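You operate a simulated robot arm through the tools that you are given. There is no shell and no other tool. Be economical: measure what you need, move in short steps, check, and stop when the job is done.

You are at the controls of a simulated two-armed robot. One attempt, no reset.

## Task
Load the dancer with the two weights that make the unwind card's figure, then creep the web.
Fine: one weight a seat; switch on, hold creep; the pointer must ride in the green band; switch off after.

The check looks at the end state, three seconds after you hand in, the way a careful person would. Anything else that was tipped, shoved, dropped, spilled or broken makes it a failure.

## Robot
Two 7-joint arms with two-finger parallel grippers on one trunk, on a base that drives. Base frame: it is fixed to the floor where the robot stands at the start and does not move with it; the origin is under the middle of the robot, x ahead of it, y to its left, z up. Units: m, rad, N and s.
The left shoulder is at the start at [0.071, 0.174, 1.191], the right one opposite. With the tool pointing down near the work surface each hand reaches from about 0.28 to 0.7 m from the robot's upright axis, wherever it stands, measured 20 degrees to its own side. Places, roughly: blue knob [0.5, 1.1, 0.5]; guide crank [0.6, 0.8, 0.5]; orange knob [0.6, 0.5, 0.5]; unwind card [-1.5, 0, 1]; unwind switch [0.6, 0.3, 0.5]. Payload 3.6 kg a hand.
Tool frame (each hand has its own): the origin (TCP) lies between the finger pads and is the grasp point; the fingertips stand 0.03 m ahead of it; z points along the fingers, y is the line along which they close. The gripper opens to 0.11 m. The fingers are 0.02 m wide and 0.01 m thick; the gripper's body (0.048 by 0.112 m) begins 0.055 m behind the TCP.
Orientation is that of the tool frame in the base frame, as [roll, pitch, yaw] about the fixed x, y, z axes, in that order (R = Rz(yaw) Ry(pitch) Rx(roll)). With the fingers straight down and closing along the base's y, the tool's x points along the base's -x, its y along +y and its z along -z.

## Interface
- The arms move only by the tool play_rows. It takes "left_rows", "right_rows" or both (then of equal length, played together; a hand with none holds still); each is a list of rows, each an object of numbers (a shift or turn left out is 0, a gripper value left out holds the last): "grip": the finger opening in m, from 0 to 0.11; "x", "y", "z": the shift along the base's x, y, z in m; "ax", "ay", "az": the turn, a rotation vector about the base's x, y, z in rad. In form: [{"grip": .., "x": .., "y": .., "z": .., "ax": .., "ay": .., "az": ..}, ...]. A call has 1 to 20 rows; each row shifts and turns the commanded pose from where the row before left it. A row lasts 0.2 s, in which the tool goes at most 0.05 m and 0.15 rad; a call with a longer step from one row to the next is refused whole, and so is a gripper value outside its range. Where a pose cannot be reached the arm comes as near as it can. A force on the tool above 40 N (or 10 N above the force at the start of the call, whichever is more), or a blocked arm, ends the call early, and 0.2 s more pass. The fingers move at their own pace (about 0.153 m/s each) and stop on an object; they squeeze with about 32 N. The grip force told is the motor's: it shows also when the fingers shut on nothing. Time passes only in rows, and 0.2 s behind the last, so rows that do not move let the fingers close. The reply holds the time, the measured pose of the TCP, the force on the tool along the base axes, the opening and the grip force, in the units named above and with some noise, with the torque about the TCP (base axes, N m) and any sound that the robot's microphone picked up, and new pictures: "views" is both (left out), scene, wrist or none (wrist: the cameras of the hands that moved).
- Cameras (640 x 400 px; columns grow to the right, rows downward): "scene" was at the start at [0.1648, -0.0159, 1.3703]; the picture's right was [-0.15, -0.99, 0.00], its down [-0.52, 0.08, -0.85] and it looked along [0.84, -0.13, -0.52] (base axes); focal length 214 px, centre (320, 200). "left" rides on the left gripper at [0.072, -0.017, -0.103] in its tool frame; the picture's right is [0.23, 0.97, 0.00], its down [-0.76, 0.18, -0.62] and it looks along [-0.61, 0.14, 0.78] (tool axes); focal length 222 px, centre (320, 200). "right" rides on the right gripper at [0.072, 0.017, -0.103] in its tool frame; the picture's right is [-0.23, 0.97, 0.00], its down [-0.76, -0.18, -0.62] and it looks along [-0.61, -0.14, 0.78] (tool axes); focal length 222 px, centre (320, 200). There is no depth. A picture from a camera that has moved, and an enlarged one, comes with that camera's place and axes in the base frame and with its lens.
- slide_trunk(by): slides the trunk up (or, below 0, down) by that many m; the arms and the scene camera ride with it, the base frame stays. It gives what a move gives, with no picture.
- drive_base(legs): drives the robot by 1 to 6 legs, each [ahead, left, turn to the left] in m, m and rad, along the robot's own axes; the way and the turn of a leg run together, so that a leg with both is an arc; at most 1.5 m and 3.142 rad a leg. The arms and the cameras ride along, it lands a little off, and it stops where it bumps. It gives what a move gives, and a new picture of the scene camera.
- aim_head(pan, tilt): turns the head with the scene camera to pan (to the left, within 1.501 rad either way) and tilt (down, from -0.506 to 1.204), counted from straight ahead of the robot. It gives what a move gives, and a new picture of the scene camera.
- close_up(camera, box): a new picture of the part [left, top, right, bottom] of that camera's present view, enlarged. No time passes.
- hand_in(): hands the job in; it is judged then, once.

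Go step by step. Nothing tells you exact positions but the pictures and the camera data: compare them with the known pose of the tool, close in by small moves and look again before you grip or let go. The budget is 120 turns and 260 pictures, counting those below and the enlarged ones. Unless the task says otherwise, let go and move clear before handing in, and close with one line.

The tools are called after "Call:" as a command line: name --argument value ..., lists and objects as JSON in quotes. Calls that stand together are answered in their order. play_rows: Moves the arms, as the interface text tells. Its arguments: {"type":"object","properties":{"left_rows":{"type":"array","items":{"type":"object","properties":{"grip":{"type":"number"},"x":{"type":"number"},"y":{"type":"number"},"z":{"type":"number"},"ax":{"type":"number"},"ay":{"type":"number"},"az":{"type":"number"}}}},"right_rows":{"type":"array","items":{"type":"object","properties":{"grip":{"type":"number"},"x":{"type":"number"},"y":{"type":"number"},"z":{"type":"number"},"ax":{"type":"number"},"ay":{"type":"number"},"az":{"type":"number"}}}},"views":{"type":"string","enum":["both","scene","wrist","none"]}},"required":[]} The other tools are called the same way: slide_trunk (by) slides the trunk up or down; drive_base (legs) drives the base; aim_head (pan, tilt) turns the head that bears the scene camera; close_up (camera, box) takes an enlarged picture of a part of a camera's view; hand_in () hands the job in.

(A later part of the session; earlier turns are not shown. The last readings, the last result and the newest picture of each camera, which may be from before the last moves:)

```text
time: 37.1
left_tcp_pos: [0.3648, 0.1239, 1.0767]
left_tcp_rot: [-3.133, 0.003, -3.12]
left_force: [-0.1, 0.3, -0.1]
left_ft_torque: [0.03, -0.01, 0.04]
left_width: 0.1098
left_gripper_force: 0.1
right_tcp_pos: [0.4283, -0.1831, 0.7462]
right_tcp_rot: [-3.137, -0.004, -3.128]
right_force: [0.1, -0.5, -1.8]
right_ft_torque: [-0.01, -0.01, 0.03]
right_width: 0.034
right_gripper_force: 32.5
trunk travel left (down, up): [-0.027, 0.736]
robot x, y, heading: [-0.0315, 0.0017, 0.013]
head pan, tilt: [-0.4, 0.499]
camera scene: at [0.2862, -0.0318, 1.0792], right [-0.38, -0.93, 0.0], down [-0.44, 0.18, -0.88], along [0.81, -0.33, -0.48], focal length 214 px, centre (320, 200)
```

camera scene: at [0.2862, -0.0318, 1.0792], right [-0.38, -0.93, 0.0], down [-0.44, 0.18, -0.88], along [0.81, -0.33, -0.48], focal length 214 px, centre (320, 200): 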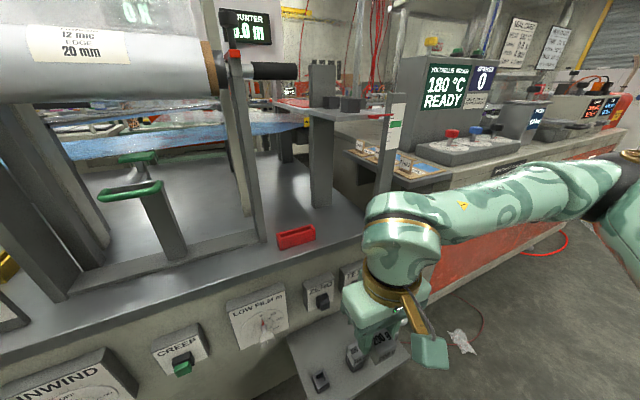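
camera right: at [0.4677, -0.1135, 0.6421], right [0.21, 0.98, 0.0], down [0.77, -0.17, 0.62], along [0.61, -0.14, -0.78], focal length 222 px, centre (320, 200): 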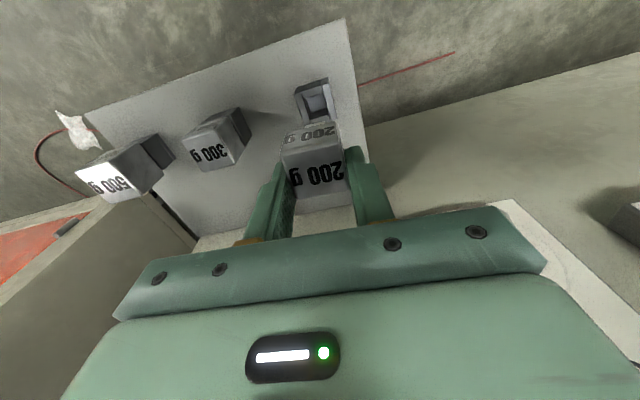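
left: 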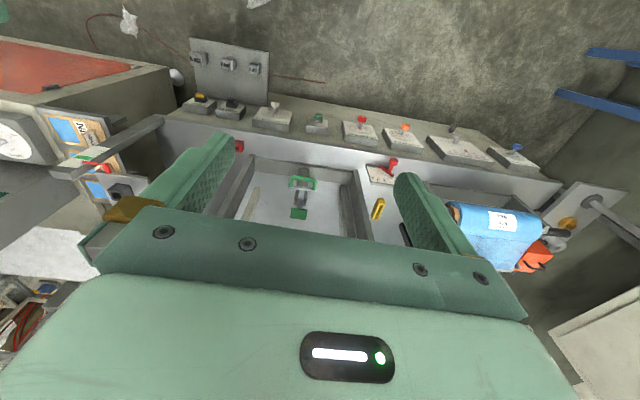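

Call:
close_up --camera "scene" --box '[230, 50, 430, 180]'

Call:
slide_trunk --by 0.4

Call:
aim_head --pan -0.4 --tilt 0.7

Call:
close_up --camera "scene" --box '[220, 80, 420, 220]'

```text
3.08 times, centred on (330, 115) of scene
camera zoom: at [0.2862, -0.0318, 1.0792], right [-0.38, -0.93, 0.0], down [-0.44, 0.18, -0.88], along [0.81, -0.33, -0.48], focal length 660 px, centre (289, 462)
```

zoom: 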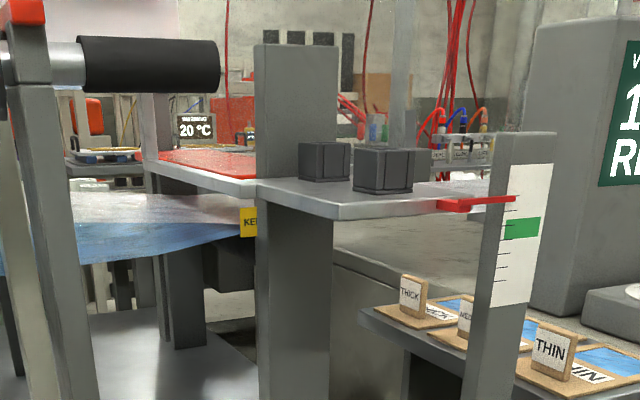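

```text
time: 40.9
left_tcp_pos: [0.3256, 0.1247, 1.5013]
left_tcp_rot: [-3.127, 0.08, -3.115]
left_force: [0.2, 0.2, 0.7]
left_ft_torque: [0.02, -0.03, 0.01]
left_width: 0.1102
left_gripper_force: 0.1
right_tcp_pos: [0.4303, -0.1837, 1.1479]
right_tcp_rot: [-3.138, -0.005, -3.127]
right_force: [-0.4, -0.5, -2.1]
right_ft_torque: [0.0, 0.01, 0.01]
right_width: 0.0338
right_gripper_force: 31.6
trunk travel left (down, up): [-0.427, 0.336]
robot x, y, heading: [-0.0314, 0.0021, 0.007]
head pan, tilt: [-0.4, 0.499]
```

```text
time: 41.6
left_tcp_pos: [0.3232, 0.1239, 1.5023]
left_tcp_rot: [-3.126, 0.079, -3.116]
left_force: [0.3, 0.4, 0.5]
left_ft_torque: [0.01, 0.0, -0.02]
left_width: 0.11
left_gripper_force: 0.0
right_tcp_pos: [0.4306, -0.1858, 1.1481]
right_tcp_rot: [-3.138, -0.002, -3.128]
right_force: [0.5, 0.2, -1.4]
right_ft_torque: [0.02, -0.03, 0.01]
right_width: 0.0339
right_gripper_force: 31.7
trunk travel left (down, up): [-0.427, 0.336]
robot x, y, heading: [-0.0288, 0.0026, 0.008]
head pan, tilt: [-0.4, 0.7]
camera scene: at [0.086, -0.0317, 1.4786], right [-0.38, -0.93, 0.0], down [-0.6, 0.24, -0.77], along [0.71, -0.29, -0.64], focal length 214 px, centre (320, 200)
```

scene: 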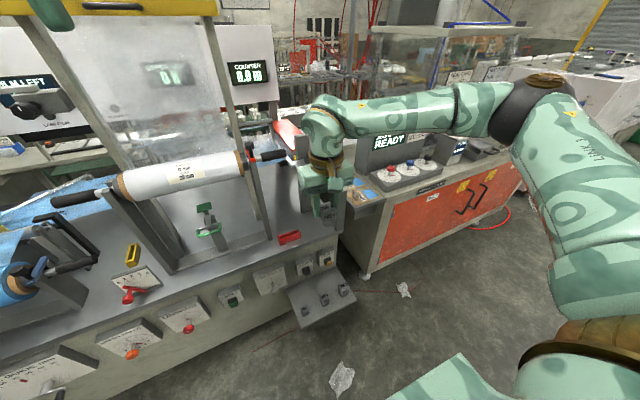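

```text
2.86 times, centred on (320, 150) of scene
camera zoom: at [0.086, -0.0317, 1.4786], right [-0.38, -0.93, 0.0], down [-0.6, 0.24, -0.77], along [0.71, -0.29, -0.64], focal length 613 px, centre (320, 343)
```

zoom: 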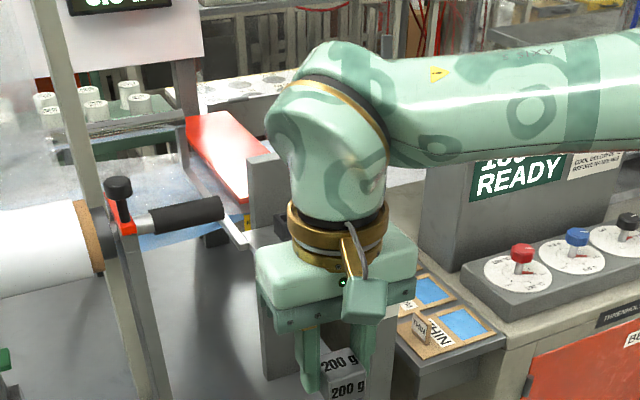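

The scale (pointer now above green) stands at about (0.70,-0.38); seats at y≈-0.27 next to a post. I raise the hand clear, line it up in y and drive a bit closer.

Call:
play_rows --right_rows '[{"z": 0.04, "y": -0.02}, {"z": 0.04, "y": -0.02}, {"z": 0.04, "y": -0.02}, {"z": 0.03, "y": -0.02}, {}]' --views "none"

Call:
drive_base --legs '[[0.13, 0, -0.005]]'

```text
time: 42.8
left_tcp_pos: [0.3251, 0.124, 1.5014]
left_tcp_rot: [-3.127, 0.078, -3.118]
left_force: [0.4, -0.3, 0.0]
left_ft_torque: [0.0, 0.02, -0.01]
left_width: 0.11
left_gripper_force: 0.0
right_tcp_pos: [0.4319, -0.2587, 1.2897]
right_tcp_rot: [-3.14, 0.0, -3.132]
right_force: [0.6, 0.0, -2.9]
right_ft_torque: [0.0, 0.0, 0.01]
right_width: 0.0337
right_gripper_force: 32.1
right hand out of reach, approached as far as the arm can: row 4
trunk travel left (down, up): [-0.427, 0.336]
robot x, y, heading: [-0.0279, 0.0035, 0.019]
head pan, tilt: [-0.4, 0.7]
```

```text
time: 44.1
left_tcp_pos: [0.4576, 0.1226, 1.502]
left_tcp_rot: [-3.125, 0.078, -3.122]
left_force: [0.2, -0.1, -0.3]
left_ft_torque: [0.0, 0.0, -0.01]
left_width: 0.1099
left_gripper_force: 0.0
right_tcp_pos: [0.5604, -0.2594, 1.2902]
right_tcp_rot: [-3.14, -0.001, -3.136]
right_force: [-0.1, -0.3, -0.9]
right_ft_torque: [0.02, -0.02, -0.02]
right_width: 0.034
right_gripper_force: 32.6
trunk travel left (down, up): [-0.427, 0.336]
robot x, y, heading: [0.1047, 0.005, 0.003]
head pan, tilt: [-0.4, 0.7]
camera scene: at [0.2176, -0.0314, 1.4786], right [-0.38, -0.92, 0.0], down [-0.59, 0.25, -0.76], along [0.71, -0.29, -0.64], focal length 214 px, centre (320, 200)
```

scene: 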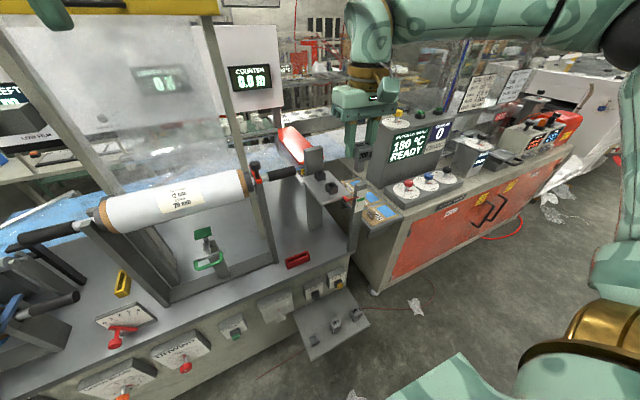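

Call:
close_up --camera "scene" --box '[270, 130, 390, 230]'

Call:
play_rows --right_rows '[{"x": 0.04}, {"x": 0.04}, {"x": 0.03}, {}]' --views "wrist"

```text
4.00 times, centred on (330, 180) of scene
camera zoom: at [0.2176, -0.0314, 1.4786], right [-0.38, -0.92, 0.0], down [-0.59, 0.25, -0.76], along [0.71, -0.29, -0.64], focal length 858 px, centre (280, 280)
```

zoom: 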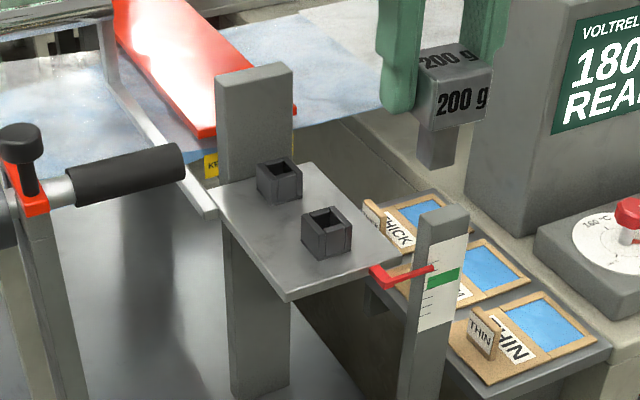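

```text
time: 45.1
left_tcp_pos: [0.4579, 0.1229, 1.5013]
left_tcp_rot: [-3.128, 0.079, -3.121]
left_force: [0.9, -0.7, -0.1]
left_ft_torque: [-0.02, 0.04, 0.02]
left_width: 0.1101
left_gripper_force: 0.0
right_tcp_pos: [0.5603, -0.2584, 1.2886]
right_tcp_rot: [-3.141, -0.003, -3.136]
right_force: [-0.5, 0.2, -1.8]
right_ft_torque: [0.04, -0.05, 0.01]
right_width: 0.0336
right_gripper_force: 32.1
right hand out of reach, approached as far as the arm can: row 1, 2, 3
trunk travel left (down, up): [-0.427, 0.336]
robot x, y, heading: [0.1041, 0.0049, 0.007]
head pan, tilt: [-0.4, 0.7]
camera right: at [0.488, -0.2418, 1.3938], right [0.22, 0.97, 0.0], down [0.76, -0.17, 0.62], along [0.61, -0.14, -0.78], focal length 222 px, centre (320, 200)
```

right: 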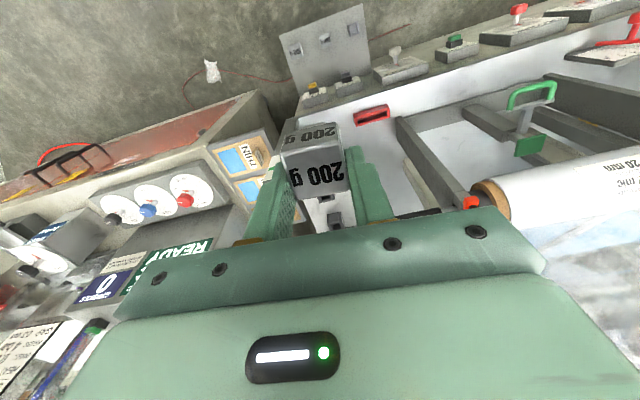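

The hand is limited here (too high relative to the shoulder). I raise the trunk 0.2 so the hand works lower, then go forward.

Call:
slide_trunk --by 0.2

Call:
play_rows --right_rows '[{"x": 0.02, "z": -0.04}, {"x": 0.02, "z": -0.04}, {"x": 0.03, "z": -0.03}, {"x": 0.03, "z": -0.03}, {"x": 0.03, "z": -0.02}, {"x": 0.03}, {}]'

```text
time: 47.3
left_tcp_pos: [0.4349, 0.1228, 1.7153]
left_tcp_rot: [-3.118, 0.121, -3.114]
left_force: [-1.6, 0.3, 0.5]
left_ft_torque: [0.0, 0.02, -0.03]
left_width: 0.1101
left_gripper_force: 0.0
right_tcp_pos: [0.5432, -0.2603, 1.5118]
right_tcp_rot: [-3.141, 0.05, -3.139]
right_force: [-0.6, -1.2, -2.1]
right_ft_torque: [-0.01, -0.01, -0.02]
right_width: 0.0334
right_gripper_force: 31.6
trunk travel left (down, up): [-0.627, 0.136]
robot x, y, heading: [0.0991, 0.0041, 0.005]
head pan, tilt: [-0.4, 0.7]
```

```text
time: 48.9
left_tcp_pos: [0.4371, 0.1249, 1.7148]
left_tcp_rot: [-3.117, 0.121, -3.115]
left_force: [0.0, 0.2, 0.1]
left_ft_torque: [-0.02, 0.01, -0.01]
left_width: 0.1098
left_gripper_force: 0.1
right_tcp_pos: [0.6368, -0.2583, 1.3791]
right_tcp_rot: [-3.14, 0.047, -3.14]
right_force: [0.8, 0.0, -1.4]
right_ft_torque: [-0.05, 0.0, 0.01]
right_width: 0.0338
right_gripper_force: 31.8
right hand out of reach, approached as far as the arm can: row 4, 5, 6
trunk travel left (down, up): [-0.627, 0.136]
robot x, y, heading: [0.102, 0.0051, 0.0]
head pan, tilt: [-0.4, 0.7]
camera scene: at [0.194, -0.0315, 1.6795], right [-0.38, -0.92, 0.0], down [-0.6, 0.25, -0.76], along [0.71, -0.29, -0.64], focal length 214 px, centre (320, 200)
camera right: at [0.5585, -0.2398, 1.4789], right [0.22, 0.97, 0.01], down [0.73, -0.17, 0.66], along [0.64, -0.14, -0.75], focal length 222 px, centre (320, 200)
```

scene: 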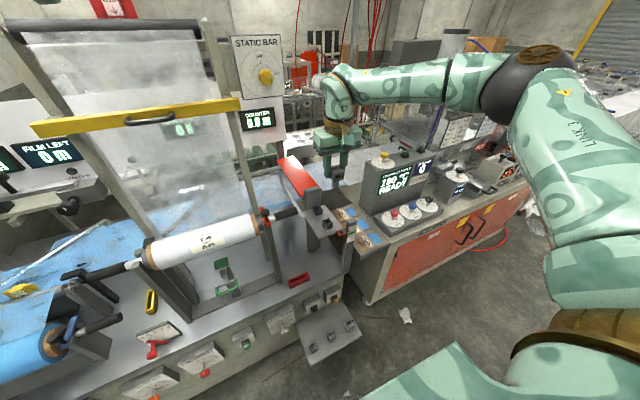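
right: 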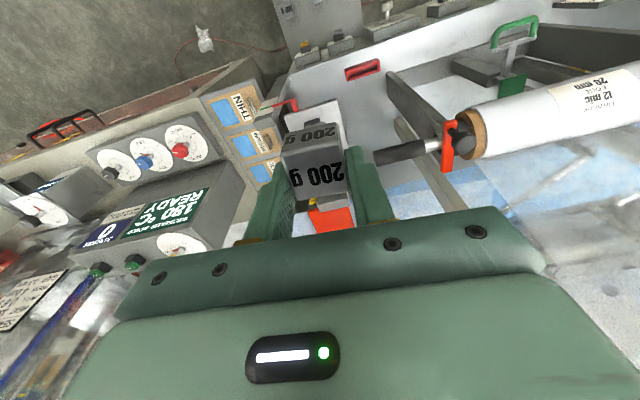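

Call:
play_rows --right_rows '[{"z": -0.04, "ay": 0.047}, {"z": -0.04}, {"x": 0.03, "z": -0.02}, {"x": 0.03}, {"x": 0.03}, {}]'

```text
time: 50.3
left_tcp_pos: [0.436, 0.1235, 1.7166]
left_tcp_rot: [-3.117, 0.122, -3.113]
left_force: [0.3, -0.1, 0.4]
left_ft_torque: [0.02, 0.01, 0.0]
left_width: 0.1101
left_gripper_force: 0.0
right_tcp_pos: [0.6439, -0.2584, 1.2922]
right_tcp_rot: [-3.139, 0.003, -3.139]
right_force: [0.4, 0.0, -2.5]
right_ft_torque: [0.01, -0.01, -0.01]
right_width: 0.0337
right_gripper_force: 32.1
right hand out of reach, approached as far as the arm can: row 3, 4, 5
trunk travel left (down, up): [-0.627, 0.136]
robot x, y, heading: [0.1008, 0.0036, 0.006]
head pan, tilt: [-0.4, 0.7]
camera scene: at [0.1931, -0.0314, 1.6795], right [-0.38, -0.92, 0.0], down [-0.59, 0.25, -0.76], along [0.71, -0.29, -0.64], focal length 214 px, centre (320, 200)
camera right: at [0.572, -0.2411, 1.3966], right [0.22, 0.97, 0.0], down [0.76, -0.17, 0.62], along [0.61, -0.14, -0.78], focal length 222 px, centre (320, 200)
```

scene: 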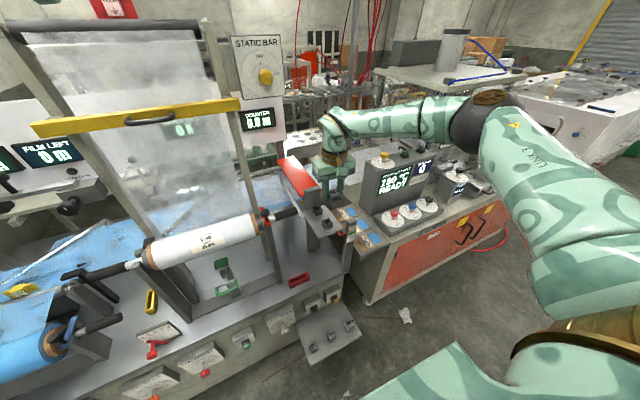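
right: 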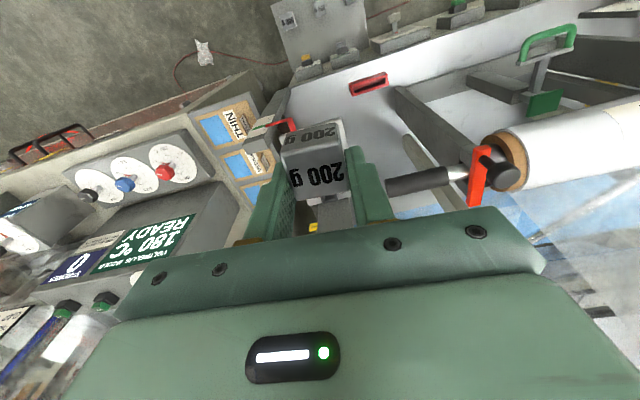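

The trunk leans back as it rises, costing reach. I pull the hand back, lower the trunk to mid height, and try from there.

Call:
play_rows --right_rows '[{"x": -0.03, "z": 0.02}, {"x": -0.04, "z": 0.02}, {"x": -0.04, "z": 0.02}, {"y": -0.01, "z": 0.02}, {}]' --views "none"

Call:
slide_trunk --by -0.3

Call:
aim_head --pan -0.2 --tilt 1.2

```text
time: 51.5
left_tcp_pos: [0.4372, 0.1231, 1.7152]
left_tcp_rot: [-3.118, 0.12, -3.112]
left_force: [0.2, 0.4, 0.3]
left_ft_torque: [0.02, -0.01, -0.03]
left_width: 0.1098
left_gripper_force: 0.0
right_tcp_pos: [0.5386, -0.2709, 1.3749]
right_tcp_rot: [-3.14, 0.001, -3.138]
right_force: [0.2, 0.2, -1.5]
right_ft_torque: [0.01, 0.02, -0.02]
right_width: 0.0336
right_gripper_force: 32.0
trunk travel left (down, up): [-0.627, 0.136]
robot x, y, heading: [0.0991, 0.0042, 0.007]
head pan, tilt: [-0.4, 0.7]
```

```text
time: 54.5
left_tcp_pos: [0.4355, 0.1236, 1.4156]
left_tcp_rot: [-3.116, 0.122, -3.113]
left_force: [0.5, -0.1, 1.0]
left_ft_torque: [0.01, 0.02, -0.02]
left_width: 0.11
left_gripper_force: 0.1
right_tcp_pos: [0.5357, -0.2699, 1.0735]
right_tcp_rot: [-3.14, 0.002, -3.137]
right_force: [-0.2, -0.2, -1.2]
right_ft_torque: [-0.02, -0.03, -0.03]
right_width: 0.034
right_gripper_force: 31.7
trunk travel left (down, up): [-0.327, 0.436]
robot x, y, heading: [0.1018, 0.0047, 0.007]
head pan, tilt: [-0.4, 0.7]
```

```text
time: 55.4
left_tcp_pos: [0.4362, 0.1235, 1.4161]
left_tcp_rot: [-3.118, 0.12, -3.115]
left_force: [0.1, 0.0, -0.7]
left_ft_torque: [-0.02, -0.02, -0.01]
left_width: 0.1101
left_gripper_force: 0.1
right_tcp_pos: [0.5368, -0.2696, 1.0719]
right_tcp_rot: [-3.139, 0.002, -3.138]
right_force: [-0.5, 0.3, -2.5]
right_ft_torque: [0.0, -0.02, 0.04]
right_width: 0.0336
right_gripper_force: 31.8
trunk travel left (down, up): [-0.327, 0.436]
robot x, y, heading: [0.1021, 0.0041, 0.005]
head pan, tilt: [-0.201, 1.201]
camera scene: at [0.2251, -0.0095, 1.3415], right [-0.19, -0.98, 0.0], down [-0.91, 0.18, -0.36], along [0.36, -0.07, -0.93], focal length 214 px, centre (320, 200)
```

scene: 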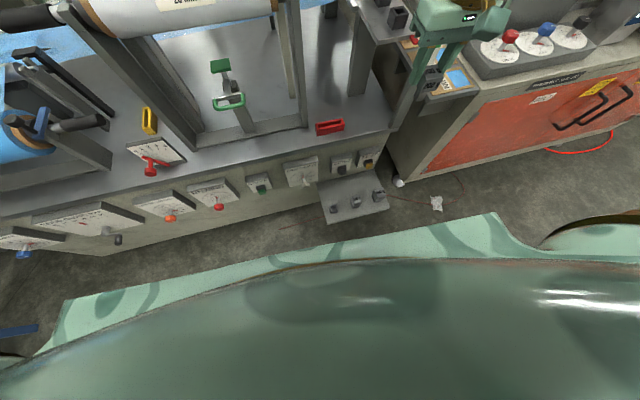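

Call:
play_rows --right_rows '[{"z": 0.04}, {"z": 0.04}, {"z": 0.04}, {"x": 0.04}, {"x": 0.04}, {"x": 0.04}, {"x": 0.04}, {}]'

Call:
aim_head --pan -0.45 --tilt 0.6

```text
time: 57.2
left_tcp_pos: [0.435, 0.1225, 1.4162]
left_tcp_rot: [-3.118, 0.122, -3.114]
left_force: [0.4, 0.1, -0.8]
left_ft_torque: [-0.05, 0.04, 0.02]
left_width: 0.11
left_gripper_force: 0.1
right_tcp_pos: [0.5801, -0.2674, 1.1879]
right_tcp_rot: [-3.14, 0.0, -3.139]
right_force: [0.6, -0.8, -1.2]
right_ft_torque: [0.01, -0.01, 0.0]
right_width: 0.0336
right_gripper_force: 32.0
right hand out of reach, approached as far as the arm can: row 5, 6, 7
trunk travel left (down, up): [-0.327, 0.436]
robot x, y, heading: [0.1001, 0.0032, 0.008]
head pan, tilt: [-0.201, 1.201]
camera scene: at [0.2253, -0.0096, 1.3414], right [-0.19, -0.98, 0.0], down [-0.91, 0.18, -0.36], along [0.35, -0.07, -0.93], focal length 214 px, centre (320, 200)
camera right: at [0.5075, -0.2492, 1.291], right [0.23, 0.97, 0.0], down [0.76, -0.18, 0.63], along [0.61, -0.14, -0.78], focal length 222 px, centre (320, 200)
```

scene: 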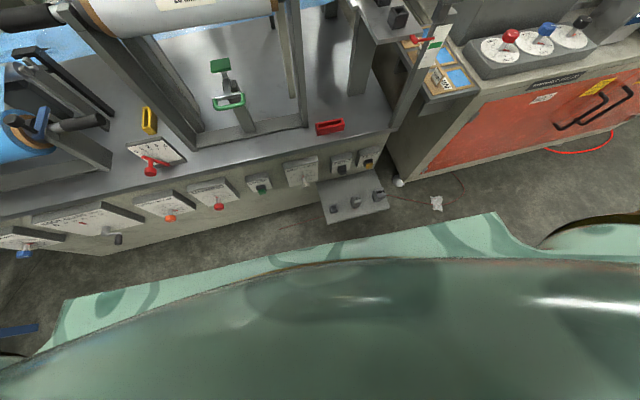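
right: 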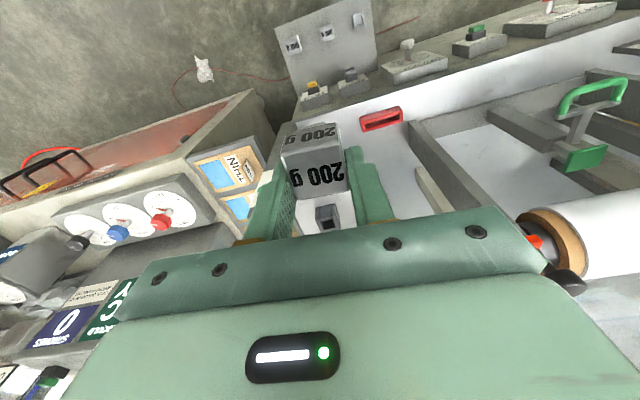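

```text
time: 58.2
left_tcp_pos: [0.437, 0.1233, 1.4157]
left_tcp_rot: [-3.116, 0.121, -3.114]
left_force: [1.2, 0.6, -0.6]
left_ft_torque: [-0.02, -0.01, -0.01]
left_width: 0.1102
left_gripper_force: 0.0
right_tcp_pos: [0.5806, -0.2668, 1.1877]
right_tcp_rot: [-3.139, 0.002, -3.141]
right_force: [-0.5, 0.7, -1.8]
right_ft_torque: [-0.01, -0.04, 0.01]
right_width: 0.0337
right_gripper_force: 32.6
trunk travel left (down, up): [-0.327, 0.436]
robot x, y, heading: [0.099, 0.0055, 0.005]
head pan, tilt: [-0.45, 0.6]
camera scene: at [0.2501, -0.0366, 1.3859], right [-0.43, -0.9, 0.0], down [-0.51, 0.24, -0.82], along [0.74, -0.35, -0.57], focal length 214 px, centre (320, 200)
```

scene: 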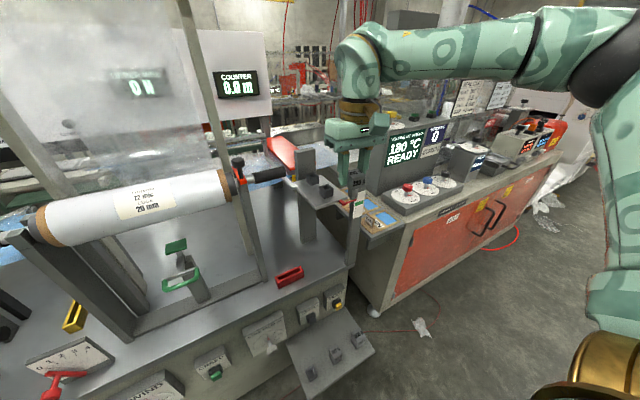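

Reach grows when the hand is low relative to the shoulder, so: hand back, trunk fully up, base slightly closer. I also tuck the left hand lower and back.

Call:
play_rows --right_rows '[{"x": -0.03}, {"x": -0.03}, {}, {}, {}, {}, {}]' --left_rows '[{"x": -0.02, "z": -0.04}, {"x": -0.02, "z": -0.04, "ay": 0.12}, {"x": -0.02, "z": -0.04}, {"x": -0.02, "z": -0.04}, {"z": -0.04}, {"z": -0.04}, {}]' --views "none"

Call:
slide_trunk --by 0.4

Call:
drive_base --legs '[[0.07, 0, -0.005]]'

```text
time: 59.8
left_tcp_pos: [0.3547, 0.1238, 1.175]
left_tcp_rot: [-3.118, 0.002, -3.114]
left_force: [-1.3, 0.6, 0.4]
left_ft_torque: [-0.02, -0.01, 0.01]
left_width: 0.1101
left_gripper_force: 0.0
right_tcp_pos: [0.5218, -0.2694, 1.1873]
right_tcp_rot: [-3.14, 0.002, -3.139]
right_force: [-1.0, 0.7, -1.5]
right_ft_torque: [-0.03, -0.03, 0.0]
right_width: 0.0336
right_gripper_force: 32.1
trunk travel left (down, up): [-0.327, 0.436]
robot x, y, heading: [0.1017, -0.0005, 0.005]
head pan, tilt: [-0.45, 0.6]
```

```text
time: 63.6
left_tcp_pos: [0.3567, 0.1232, 1.5759]
left_tcp_rot: [-3.122, 0.001, -3.115]
left_force: [-0.1, 0.2, 0.4]
left_ft_torque: [-0.04, 0.0, 0.0]
left_width: 0.1101
left_gripper_force: 0.1
right_tcp_pos: [0.5223, -0.2693, 1.5871]
right_tcp_rot: [-3.141, 0.001, -3.14]
right_force: [0.2, 0.5, -1.7]
right_ft_torque: [-0.02, -0.06, 0.0]
right_width: 0.0337
right_gripper_force: 32.3
trunk travel left (down, up): [-0.727, 0.036]
robot x, y, heading: [0.1023, 0.0035, 0.004]
head pan, tilt: [-0.45, 0.6]
```

```text
time: 64.7
left_tcp_pos: [0.4075, 0.1217, 1.5795]
left_tcp_rot: [-3.12, 0.015, -3.12]
left_force: [-1.2, 0.8, 0.2]
left_ft_torque: [0.04, -0.09, -0.03]
left_width: 0.1101
left_gripper_force: 0.1
right_tcp_pos: [0.5707, -0.273, 1.5932]
right_tcp_rot: [3.141, 0.013, 3.138]
right_force: [-1.5, 0.5, -2.3]
right_ft_torque: [0.02, -0.08, -0.02]
right_width: 0.034
right_gripper_force: 32.3
trunk travel left (down, up): [-0.727, 0.036]
robot x, y, heading: [0.1711, 0.0009, 0.002]
head pan, tilt: [-0.45, 0.6]
camera scene: at [0.2433, -0.0384, 1.789], right [-0.44, -0.9, -0.01], down [-0.5, 0.25, -0.83], along [0.75, -0.36, -0.56], focal length 214 px, centre (320, 200)
```

scene: 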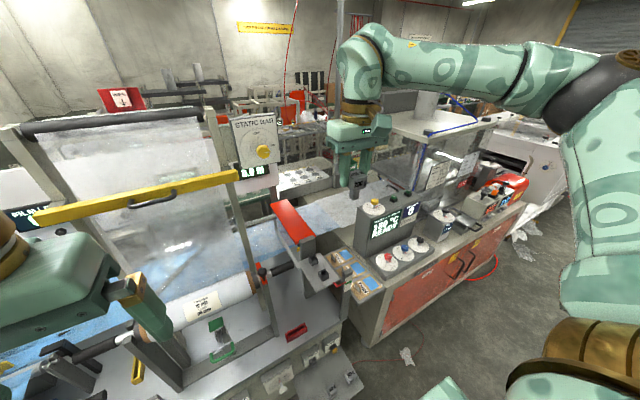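

The camera shows a slight tilt after the drive; I check whether that was only sway or a contact.

Call:
play_rows --right_rows '[{}, {}, {}]' --views "scene"

Call:
aim_head --pan -0.2 --tilt 1.0

```text
time: 65.5
left_tcp_pos: [0.4228, 0.1224, 1.5776]
left_tcp_rot: [-3.118, 0.003, -3.121]
left_force: [0.5, 0.6, 0.9]
left_ft_torque: [-0.02, -0.03, -0.01]
left_width: 0.11
left_gripper_force: 0.1
right_tcp_pos: [0.5868, -0.2715, 1.5885]
right_tcp_rot: [-3.139, 0.002, 3.137]
right_force: [-0.6, -0.4, -2.0]
right_ft_torque: [0.0, -0.02, -0.01]
right_width: 0.0335
right_gripper_force: 31.8
trunk travel left (down, up): [-0.727, 0.036]
robot x, y, heading: [0.1665, 0.0038, 0.004]
head pan, tilt: [-0.45, 0.6]
camera scene: at [0.2612, -0.0369, 1.7881], right [-0.44, -0.9, 0.0], down [-0.51, 0.25, -0.82], along [0.74, -0.36, -0.57], focal length 214 px, centre (320, 200)
```

scene: 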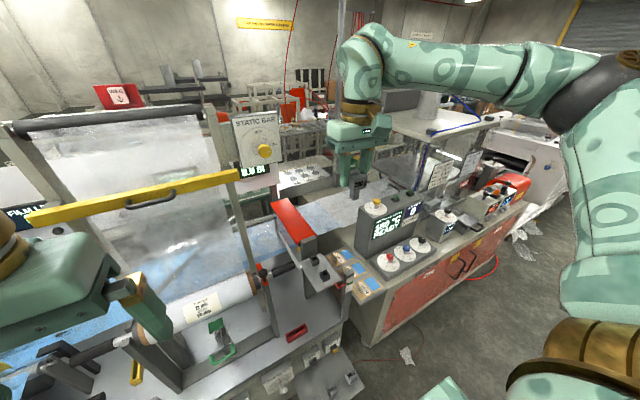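

```text
time: 66.3
left_tcp_pos: [0.4253, 0.1219, 1.5762]
left_tcp_rot: [-3.12, 0.004, -3.12]
left_force: [0.4, 0.6, 0.0]
left_ft_torque: [-0.01, 0.03, -0.01]
left_width: 0.1101
left_gripper_force: 0.2
right_tcp_pos: [0.5899, -0.2715, 1.5884]
right_tcp_rot: [-3.137, 0.002, 3.137]
right_force: [-0.2, -0.1, -2.2]
right_ft_torque: [0.02, -0.05, -0.04]
right_width: 0.0337
right_gripper_force: 32.4
trunk travel left (down, up): [-0.727, 0.036]
robot x, y, heading: [0.1741, 0.0026, 0.0]
head pan, tilt: [-0.201, 1.0]
camera scene: at [0.252, -0.0128, 1.7561], right [-0.2, -0.98, 0.0], down [-0.82, 0.17, -0.54], along [0.53, -0.11, -0.84], focal length 214 px, centre (320, 200)
```

scene: 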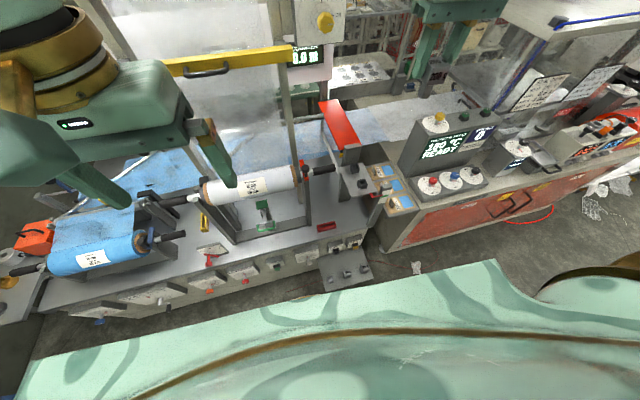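

Only sway; it settled. Now I bring the hand down in front of the dancer and forward above the seats.

Call:
play_rows --right_rows '[{"z": -0.045}, {"z": -0.045}, {"z": -0.045}, {"z": -0.045}, {"z": -0.045}, {"z": -0.045}, {"z": -0.045}, {"x": 0.03}, {"x": 0.04}, {"x": 0.04}, {}]' --views "wrist"

Call:
aim_head --pan -0.5 --tilt 0.8

```text
time: 68.7
left_tcp_pos: [0.4231, 0.1222, 1.5765]
left_tcp_rot: [-3.12, 0.004, -3.121]
left_force: [-0.2, 0.2, -0.5]
left_ft_torque: [-0.02, -0.02, -0.02]
left_width: 0.1102
left_gripper_force: 0.0
right_tcp_pos: [0.6984, -0.2723, 1.2738]
right_tcp_rot: [-3.14, 0.004, 3.137]
right_force: [-0.4, 0.2, -2.1]
right_ft_torque: [-0.03, 0.0, 0.03]
right_width: 0.0339
right_gripper_force: 32.2
trunk travel left (down, up): [-0.727, 0.036]
robot x, y, heading: [0.1723, 0.0027, -0.001]
head pan, tilt: [-0.201, 1.0]
camera right: at [0.6251, -0.2538, 1.3774], right [0.23, 0.97, 0.0], down [0.76, -0.18, 0.63], along [0.61, -0.14, -0.78], focal length 222 px, centre (320, 200)
```

right: 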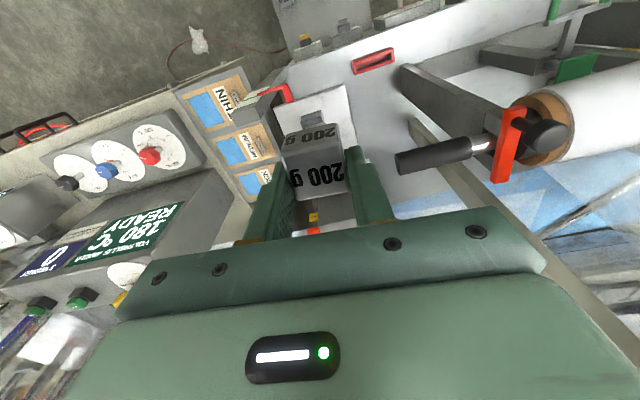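

```text
time: 69.5
left_tcp_pos: [0.424, 0.1218, 1.5768]
left_tcp_rot: [-3.121, 0.002, -3.121]
left_force: [0.3, -0.3, 0.1]
left_ft_torque: [0.02, 0.0, -0.01]
left_width: 0.1103
left_gripper_force: 0.1
right_tcp_pos: [0.6988, -0.2718, 1.2734]
right_tcp_rot: [-3.14, 0.003, 3.139]
right_force: [-1.5, -0.9, -1.7]
right_ft_torque: [0.01, 0.01, -0.02]
right_width: 0.0337
right_gripper_force: 32.2
trunk travel left (down, up): [-0.727, 0.036]
robot x, y, heading: [0.1685, 0.0026, 0.001]
head pan, tilt: [-0.499, 0.799]
camera scene: at [0.2531, -0.0374, 1.7712], right [-0.48, -0.88, 0.0], down [-0.63, 0.34, -0.7], along [0.61, -0.33, -0.72], focal length 214 px, centre (320, 200)
```

scene: 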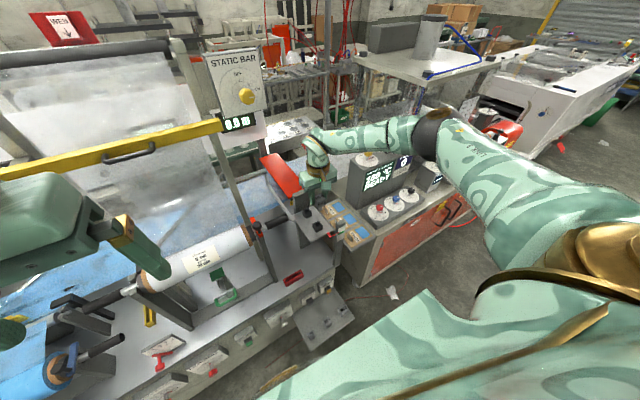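

Call:
close_up --camera "scene" --box '[250, 150, 370, 250]'

Call:
close_up --camera "right" --box '[230, 60, 410, 240]'

```text
4.00 times, centred on (310, 200) of scene
camera zoom: at [0.2531, -0.0374, 1.7712], right [-0.48, -0.88, 0.0], down [-0.63, 0.34, -0.7], along [0.61, -0.33, -0.72], focal length 858 px, centre (360, 200)
```

zoom: 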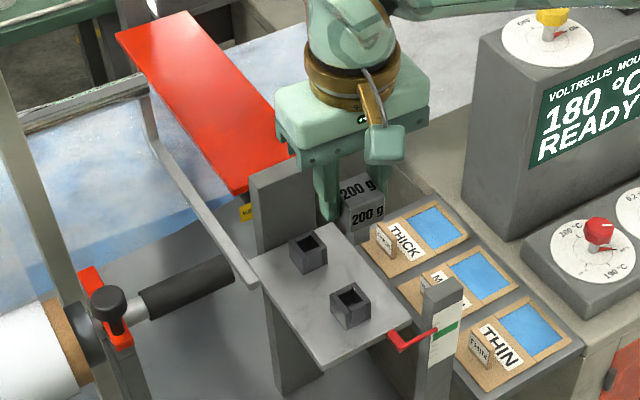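

```text
2.22 times, centred on (320, 150) of right
camera zoom: at [0.6253, -0.2537, 1.3773], right [0.23, 0.97, 0.0], down [0.76, -0.18, 0.63], along [0.61, -0.14, -0.78], focal length 494 px, centre (320, 311)
```

zoom: 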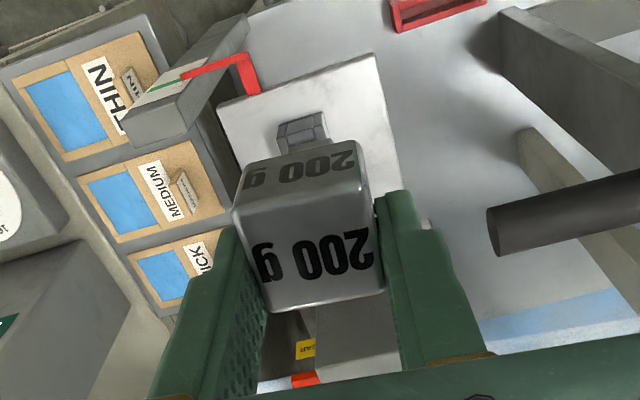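

Better geometry from the new views: seats at about B (0.75,-0.29) and A (0.84,-0.29), rims z≈1.046, post behind A at x≈0.88. I move the 200 g above seat A, staying high.

Call:
play_rows --right_rows '[{"x": 0.035, "y": -0.004}, {"x": 0.035, "y": -0.004}, {"x": 0.035, "y": -0.004}, {"x": 0.03, "y": -0.004}, {"z": -0.03}, {}]' --views "wrist"

Call:
close_up --camera "scene" --box '[250, 150, 370, 250]'

Call:
close_up --camera "right" --box '[230, 60, 410, 240]'

```text
time: 70.9
left_tcp_pos: [0.4239, 0.1221, 1.5767]
left_tcp_rot: [-3.121, 0.004, -3.12]
left_force: [-0.1, 0.1, -0.3]
left_ft_torque: [0.02, 0.02, 0.0]
left_width: 0.1099
left_gripper_force: 0.0
right_tcp_pos: [0.7211, -0.2747, 1.2644]
right_tcp_rot: [-3.138, 0.005, 3.135]
right_force: [0.1, -0.5, -2.4]
right_ft_torque: [0.01, 0.0, -0.02]
right_width: 0.0338
right_gripper_force: 32.6
right hand out of reach, approached as far as the arm can: row 1, 2, 3, 4, 5
trunk travel left (down, up): [-0.727, 0.036]
robot x, y, heading: [0.1736, 0.005, -0.0]
head pan, tilt: [-0.499, 0.799]
camera right: at [0.6466, -0.2567, 1.3678], right [0.23, 0.97, 0.0], down [0.76, -0.18, 0.63], along [0.61, -0.15, -0.78], focal length 222 px, centre (320, 200)
```

right: 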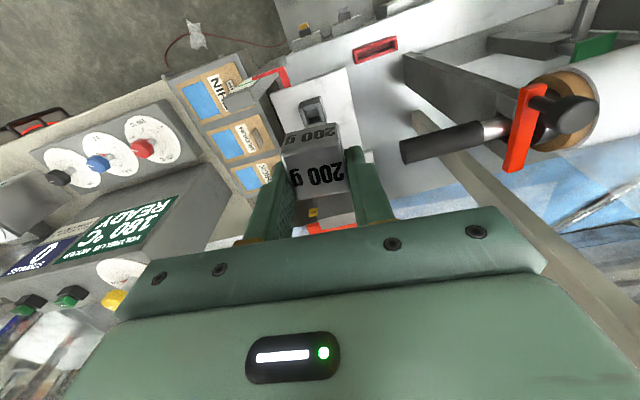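

```text
4.00 times, centred on (310, 200) of scene
camera zoom: at [0.253, -0.0375, 1.7712], right [-0.48, -0.88, 0.0], down [-0.63, 0.34, -0.7], along [0.61, -0.33, -0.72], focal length 858 px, centre (360, 200)
```

zoom: 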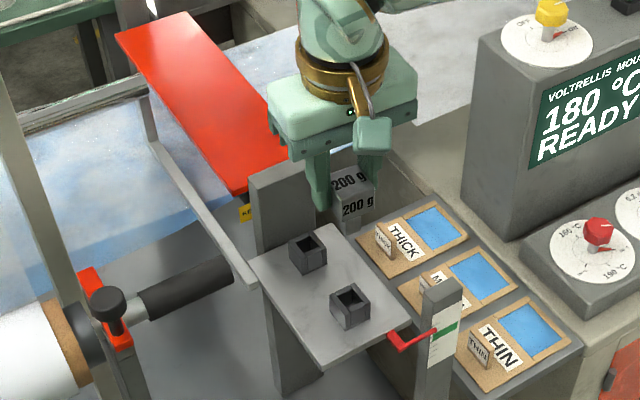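

```text
2.22 times, centred on (320, 150) of right
camera zoom: at [0.6466, -0.2567, 1.3678], right [0.23, 0.97, 0.0], down [0.76, -0.18, 0.63], along [0.61, -0.15, -0.78], focal length 494 px, centre (320, 311)
```

zoom: 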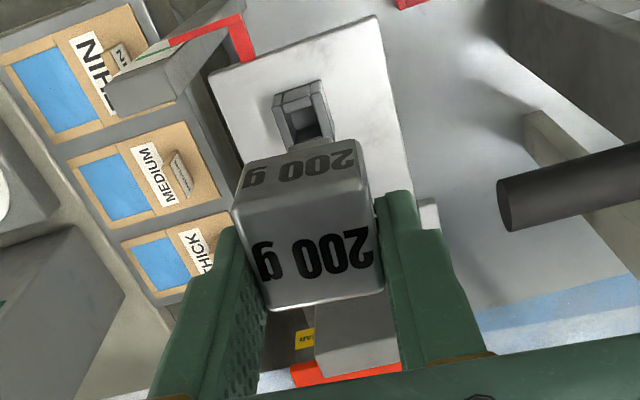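

Out of reach there; seat A is ~0.73 m from the axis. I shift the base 0.12 m right and 0.03 ahead (hand is clear above everything), then finish the approach.

Call:
drive_base --legs '[[0.03, -0.12, 0]]'

Call:
slide_trunk --by 0.03

Call:
play_rows --right_rows '[{"y": 0.04}, {"y": 0.035}, {"y": 0.035}, {"z": -0.04, "az": 0.03}, {"z": -0.03, "az": 0.03}, {"x": 0.03}, {}]' --views "wrist"

```text
time: 72.2
left_tcp_pos: [0.4538, 0.0066, 1.5763]
left_tcp_rot: [-3.12, 0.002, -3.117]
left_force: [0.2, -0.3, 0.4]
left_ft_torque: [-0.02, 0.0, -0.01]
left_width: 0.11
left_gripper_force: 0.1
right_tcp_pos: [0.7518, -0.3914, 1.2638]
right_tcp_rot: [-3.138, 0.007, 3.136]
right_force: [0.7, -0.6, -2.6]
right_ft_torque: [-0.02, -0.01, 0.01]
right_width: 0.0338
right_gripper_force: 32.2
trunk travel left (down, up): [-0.727, 0.036]
robot x, y, heading: [0.2018, -0.1176, 0.002]
head pan, tilt: [-0.499, 0.799]
camera scene: at [0.2833, -0.1541, 1.7712], right [-0.48, -0.88, 0.0], down [-0.63, 0.34, -0.7], along [0.61, -0.33, -0.72], focal length 214 px, centre (320, 200)
```

scene: 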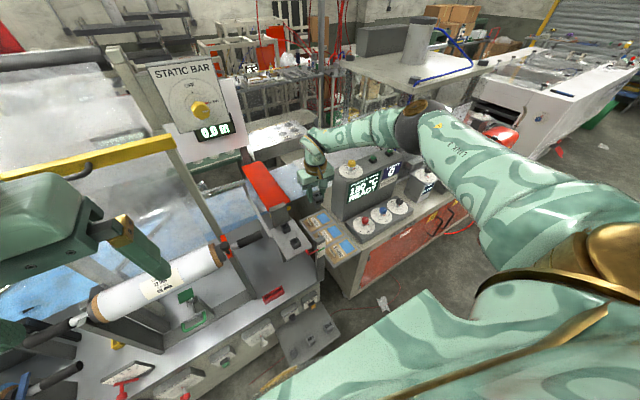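

```text
time: 72.9
left_tcp_pos: [0.4543, 0.0033, 1.6067]
left_tcp_rot: [-3.119, 0.004, -3.119]
left_force: [-0.1, 1.0, 0.2]
left_ft_torque: [0.01, 0.04, -0.01]
left_width: 0.11
left_gripper_force: 0.1
right_tcp_pos: [0.7511, -0.3938, 1.2947]
right_tcp_rot: [-3.14, 0.008, 3.136]
right_force: [-0.8, -1.0, -2.7]
right_ft_torque: [-0.01, 0.02, -0.03]
right_width: 0.0337
right_gripper_force: 32.1
trunk travel left (down, up): [-0.757, 0.006]
robot x, y, heading: [0.1987, -0.1189, 0.001]
head pan, tilt: [-0.499, 0.799]
```

```text
time: 74.5
left_tcp_pos: [0.4544, 0.0043, 1.6068]
left_tcp_rot: [-3.12, 0.003, -3.118]
left_force: [0.0, 1.3, -0.2]
left_ft_torque: [0.01, 0.02, -0.01]
left_width: 0.1101
left_gripper_force: 0.2
right_tcp_pos: [0.7527, -0.2821, 1.2248]
right_tcp_rot: [-3.138, 0.006, -3.085]
right_force: [-0.5, 0.0, -1.7]
right_ft_torque: [0.0, -0.02, 0.02]
right_width: 0.0337
right_gripper_force: 31.9
right hand out of reach, approached as far as the arm can: row 6
trunk travel left (down, up): [-0.757, 0.006]
robot x, y, heading: [0.2006, -0.115, -0.004]
head pan, tilt: [-0.499, 0.799]
camera right: at [0.6784, -0.2676, 1.3278], right [0.17, 0.98, 0.0], down [0.77, -0.13, 0.63], along [0.62, -0.11, -0.78], focal length 222 px, centre (320, 200)
```

right: 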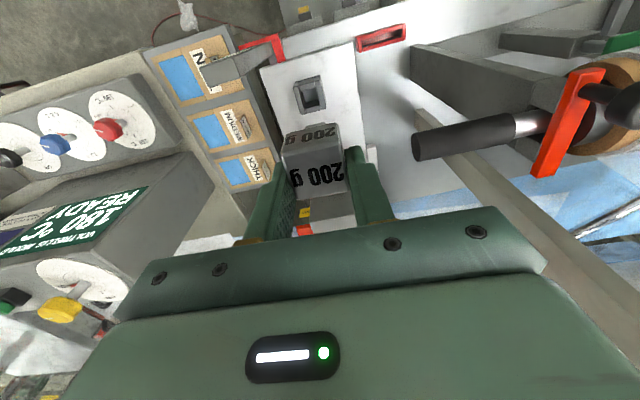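

Call:
play_rows --right_rows '[{"z": -0.04}, {"z": -0.02}, {"x": 0.02}, {"x": 0.02}, {"x": 0.02}, {"x": 0.02}, {}]'

```text
time: 76.1
left_tcp_pos: [0.4549, 0.0041, 1.6065]
left_tcp_rot: [-3.119, 0.003, -3.118]
left_force: [0.1, 0.3, 1.0]
left_ft_torque: [-0.03, 0.01, -0.02]
left_width: 0.1099
left_gripper_force: 0.0
right_tcp_pos: [0.7538, -0.2828, 1.2149]
right_tcp_rot: [-3.139, 0.007, -3.086]
right_force: [0.0, 0.2, -1.6]
right_ft_torque: [0.0, -0.03, 0.03]
right_width: 0.0338
right_gripper_force: 31.5
right hand out of reach, approached as far as the arm can: row 1, 2, 3, 4, 5, 6
trunk travel left (down, up): [-0.757, 0.006]
robot x, y, heading: [0.2003, -0.1114, 0.005]
head pan, tilt: [-0.499, 0.799]
camera scene: at [0.2832, -0.1554, 1.8011], right [-0.48, -0.88, 0.0], down [-0.63, 0.34, -0.7], along [0.61, -0.33, -0.72], focal length 214 px, centre (320, 200)
camera right: at [0.6784, -0.2679, 1.3178], right [0.17, 0.98, 0.0], down [0.77, -0.13, 0.63], along [0.62, -0.11, -0.78], focal length 222 px, centre (320, 200)
```

scene: 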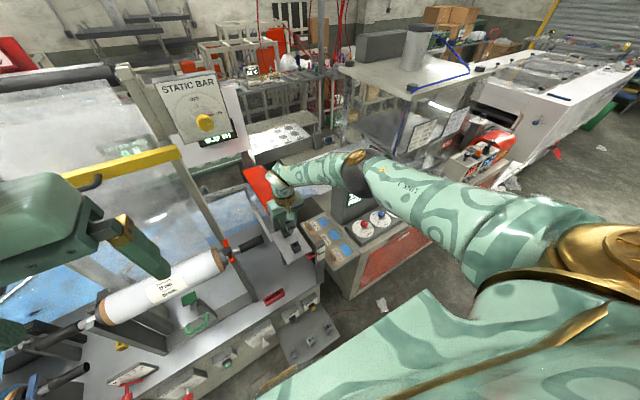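
right: 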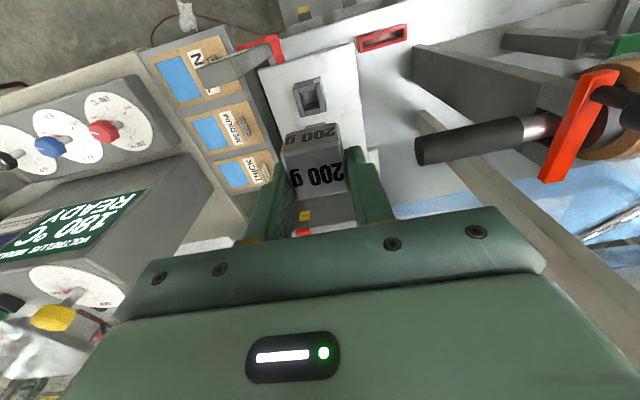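

The arm is stretched out: reach from the shoulder is ~0.58 m, so the base must get ~0.08 m closer for seat A. Before that I check the gap between my base and the weight shelf using the left wrist camera tilted back.

Call:
play_rows --left_rows '[{"ay": 0.15}, {"ay": 0.15}, {"ay": 0.15}, {"ay": 0.15}, {"ay": 0.15}, {}]' --views "wrist"

```text
time: 77.5
left_tcp_pos: [0.4546, 0.0048, 1.6056]
left_tcp_rot: [-3.139, -0.748, -3.112]
left_force: [-0.2, -0.7, 1.0]
left_ft_torque: [0.02, 0.01, 0.01]
left_width: 0.1103
left_gripper_force: 0.1
right_tcp_pos: [0.7524, -0.2807, 1.2146]
right_tcp_rot: [-3.138, 0.007, -3.086]
right_force: [0.3, -0.3, -2.2]
right_ft_torque: [-0.01, -0.04, 0.01]
right_width: 0.0336
right_gripper_force: 32.0
trunk travel left (down, up): [-0.757, 0.006]
robot x, y, heading: [0.2004, -0.1205, 0.0]
head pan, tilt: [-0.499, 0.799]
camera left: at [0.4718, -0.0128, 1.7306], right [-0.2, 0.97, 0.15], down [0.98, 0.21, -0.06], along [-0.09, 0.14, -0.99], focal length 222 px, centre (320, 200)
```

left: 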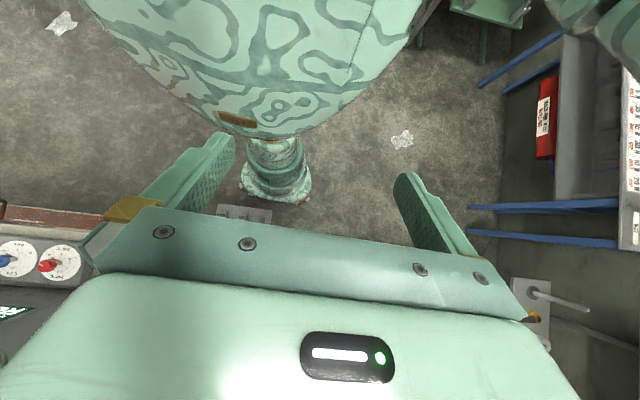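

Call:
close_up --camera "left" --box '[190, 110, 350, 240]'

```text
3.08 times, centred on (270, 175) of left
camera zoom: at [0.4718, -0.0128, 1.7306], right [-0.2, 0.97, 0.15], down [0.98, 0.21, -0.06], along [-0.09, 0.14, -0.99], focal length 684 px, centre (474, 277)
```

zoom: 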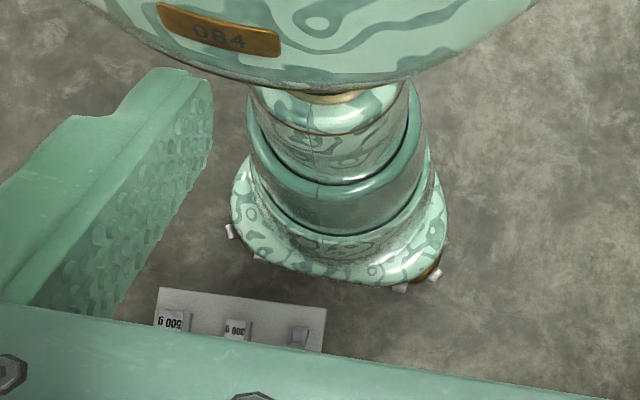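

My foot is low and goes under the shelf, with ~0.2 m between column and shelf, so driving 0.08 m ahead is safe. I pull the hand back slightly first, and lower the trunk a little for best reach.

Call:
play_rows --right_rows '[{"x": -0.03, "z": 0.02}, {"x": -0.03, "z": 0.02}, {"z": 0.03}, {"z": 0.03}, {}]' --views "none"

Call:
drive_base --legs '[[0.085, 0, 0]]'

Call:
slide_trunk --by -0.12

```text
time: 78.7
left_tcp_pos: [0.4528, 0.0034, 1.6063]
left_tcp_rot: [3.141, -0.746, -3.111]
left_force: [0.4, -0.1, -0.2]
left_ft_torque: [-0.03, 0.0, -0.01]
left_width: 0.1097
left_gripper_force: 0.1
right_tcp_pos: [0.6903, -0.283, 1.315]
right_tcp_rot: [-3.139, 0.007, -3.088]
right_force: [0.3, -0.3, -1.5]
right_ft_torque: [0.02, 0.0, -0.02]
right_width: 0.0337
right_gripper_force: 31.8
trunk travel left (down, up): [-0.757, 0.006]
robot x, y, heading: [0.2025, -0.1141, -0.001]
head pan, tilt: [-0.499, 0.799]
```

```text
time: 80.0
left_tcp_pos: [0.5466, 0.0049, 1.6035]
left_tcp_rot: [-3.139, -0.754, -3.11]
left_force: [0.5, -0.7, -0.6]
left_ft_torque: [-0.01, 0.08, -0.01]
left_width: 0.11
left_gripper_force: 0.0
right_tcp_pos: [0.7804, -0.2829, 1.3115]
right_tcp_rot: [-3.14, 0.001, -3.088]
right_force: [1.4, -0.2, -2.5]
right_ft_torque: [0.02, 0.02, 0.03]
right_width: 0.0337
right_gripper_force: 32.0
trunk travel left (down, up): [-0.757, 0.006]
robot x, y, heading: [0.2839, -0.1149, 0.008]
head pan, tilt: [-0.499, 0.799]
stopped in leg 1: the robot was blocked; the commanded pose is now the measured one
camera scene: at [0.3756, -0.1556, 1.8005], right [-0.48, -0.88, 0.0], down [-0.63, 0.34, -0.69], along [0.61, -0.33, -0.72], focal length 214 px, centre (320, 200)
```

scene: 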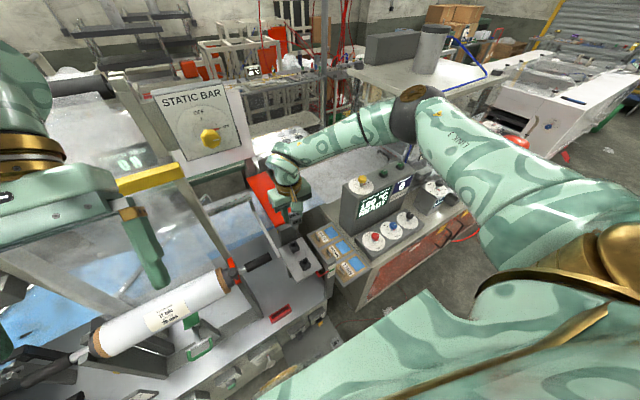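

```text
time: 81.5
left_tcp_pos: [0.5344, 0.0045, 1.4867]
left_tcp_rot: [-3.14, -0.744, -3.11]
left_force: [-1.0, 1.0, 0.0]
left_ft_torque: [0.02, -0.05, 0.0]
left_width: 0.1102
left_gripper_force: 0.0
right_tcp_pos: [0.7702, -0.2802, 1.1949]
right_tcp_rot: [-3.138, 0.009, -3.086]
right_force: [0.1, 0.0, -1.3]
right_ft_torque: [0.0, -0.03, 0.0]
right_width: 0.0337
right_gripper_force: 31.4
trunk travel left (down, up): [-0.637, 0.126]
robot x, y, heading: [0.2869, -0.1145, -0.002]
head pan, tilt: [-0.499, 0.799]
```

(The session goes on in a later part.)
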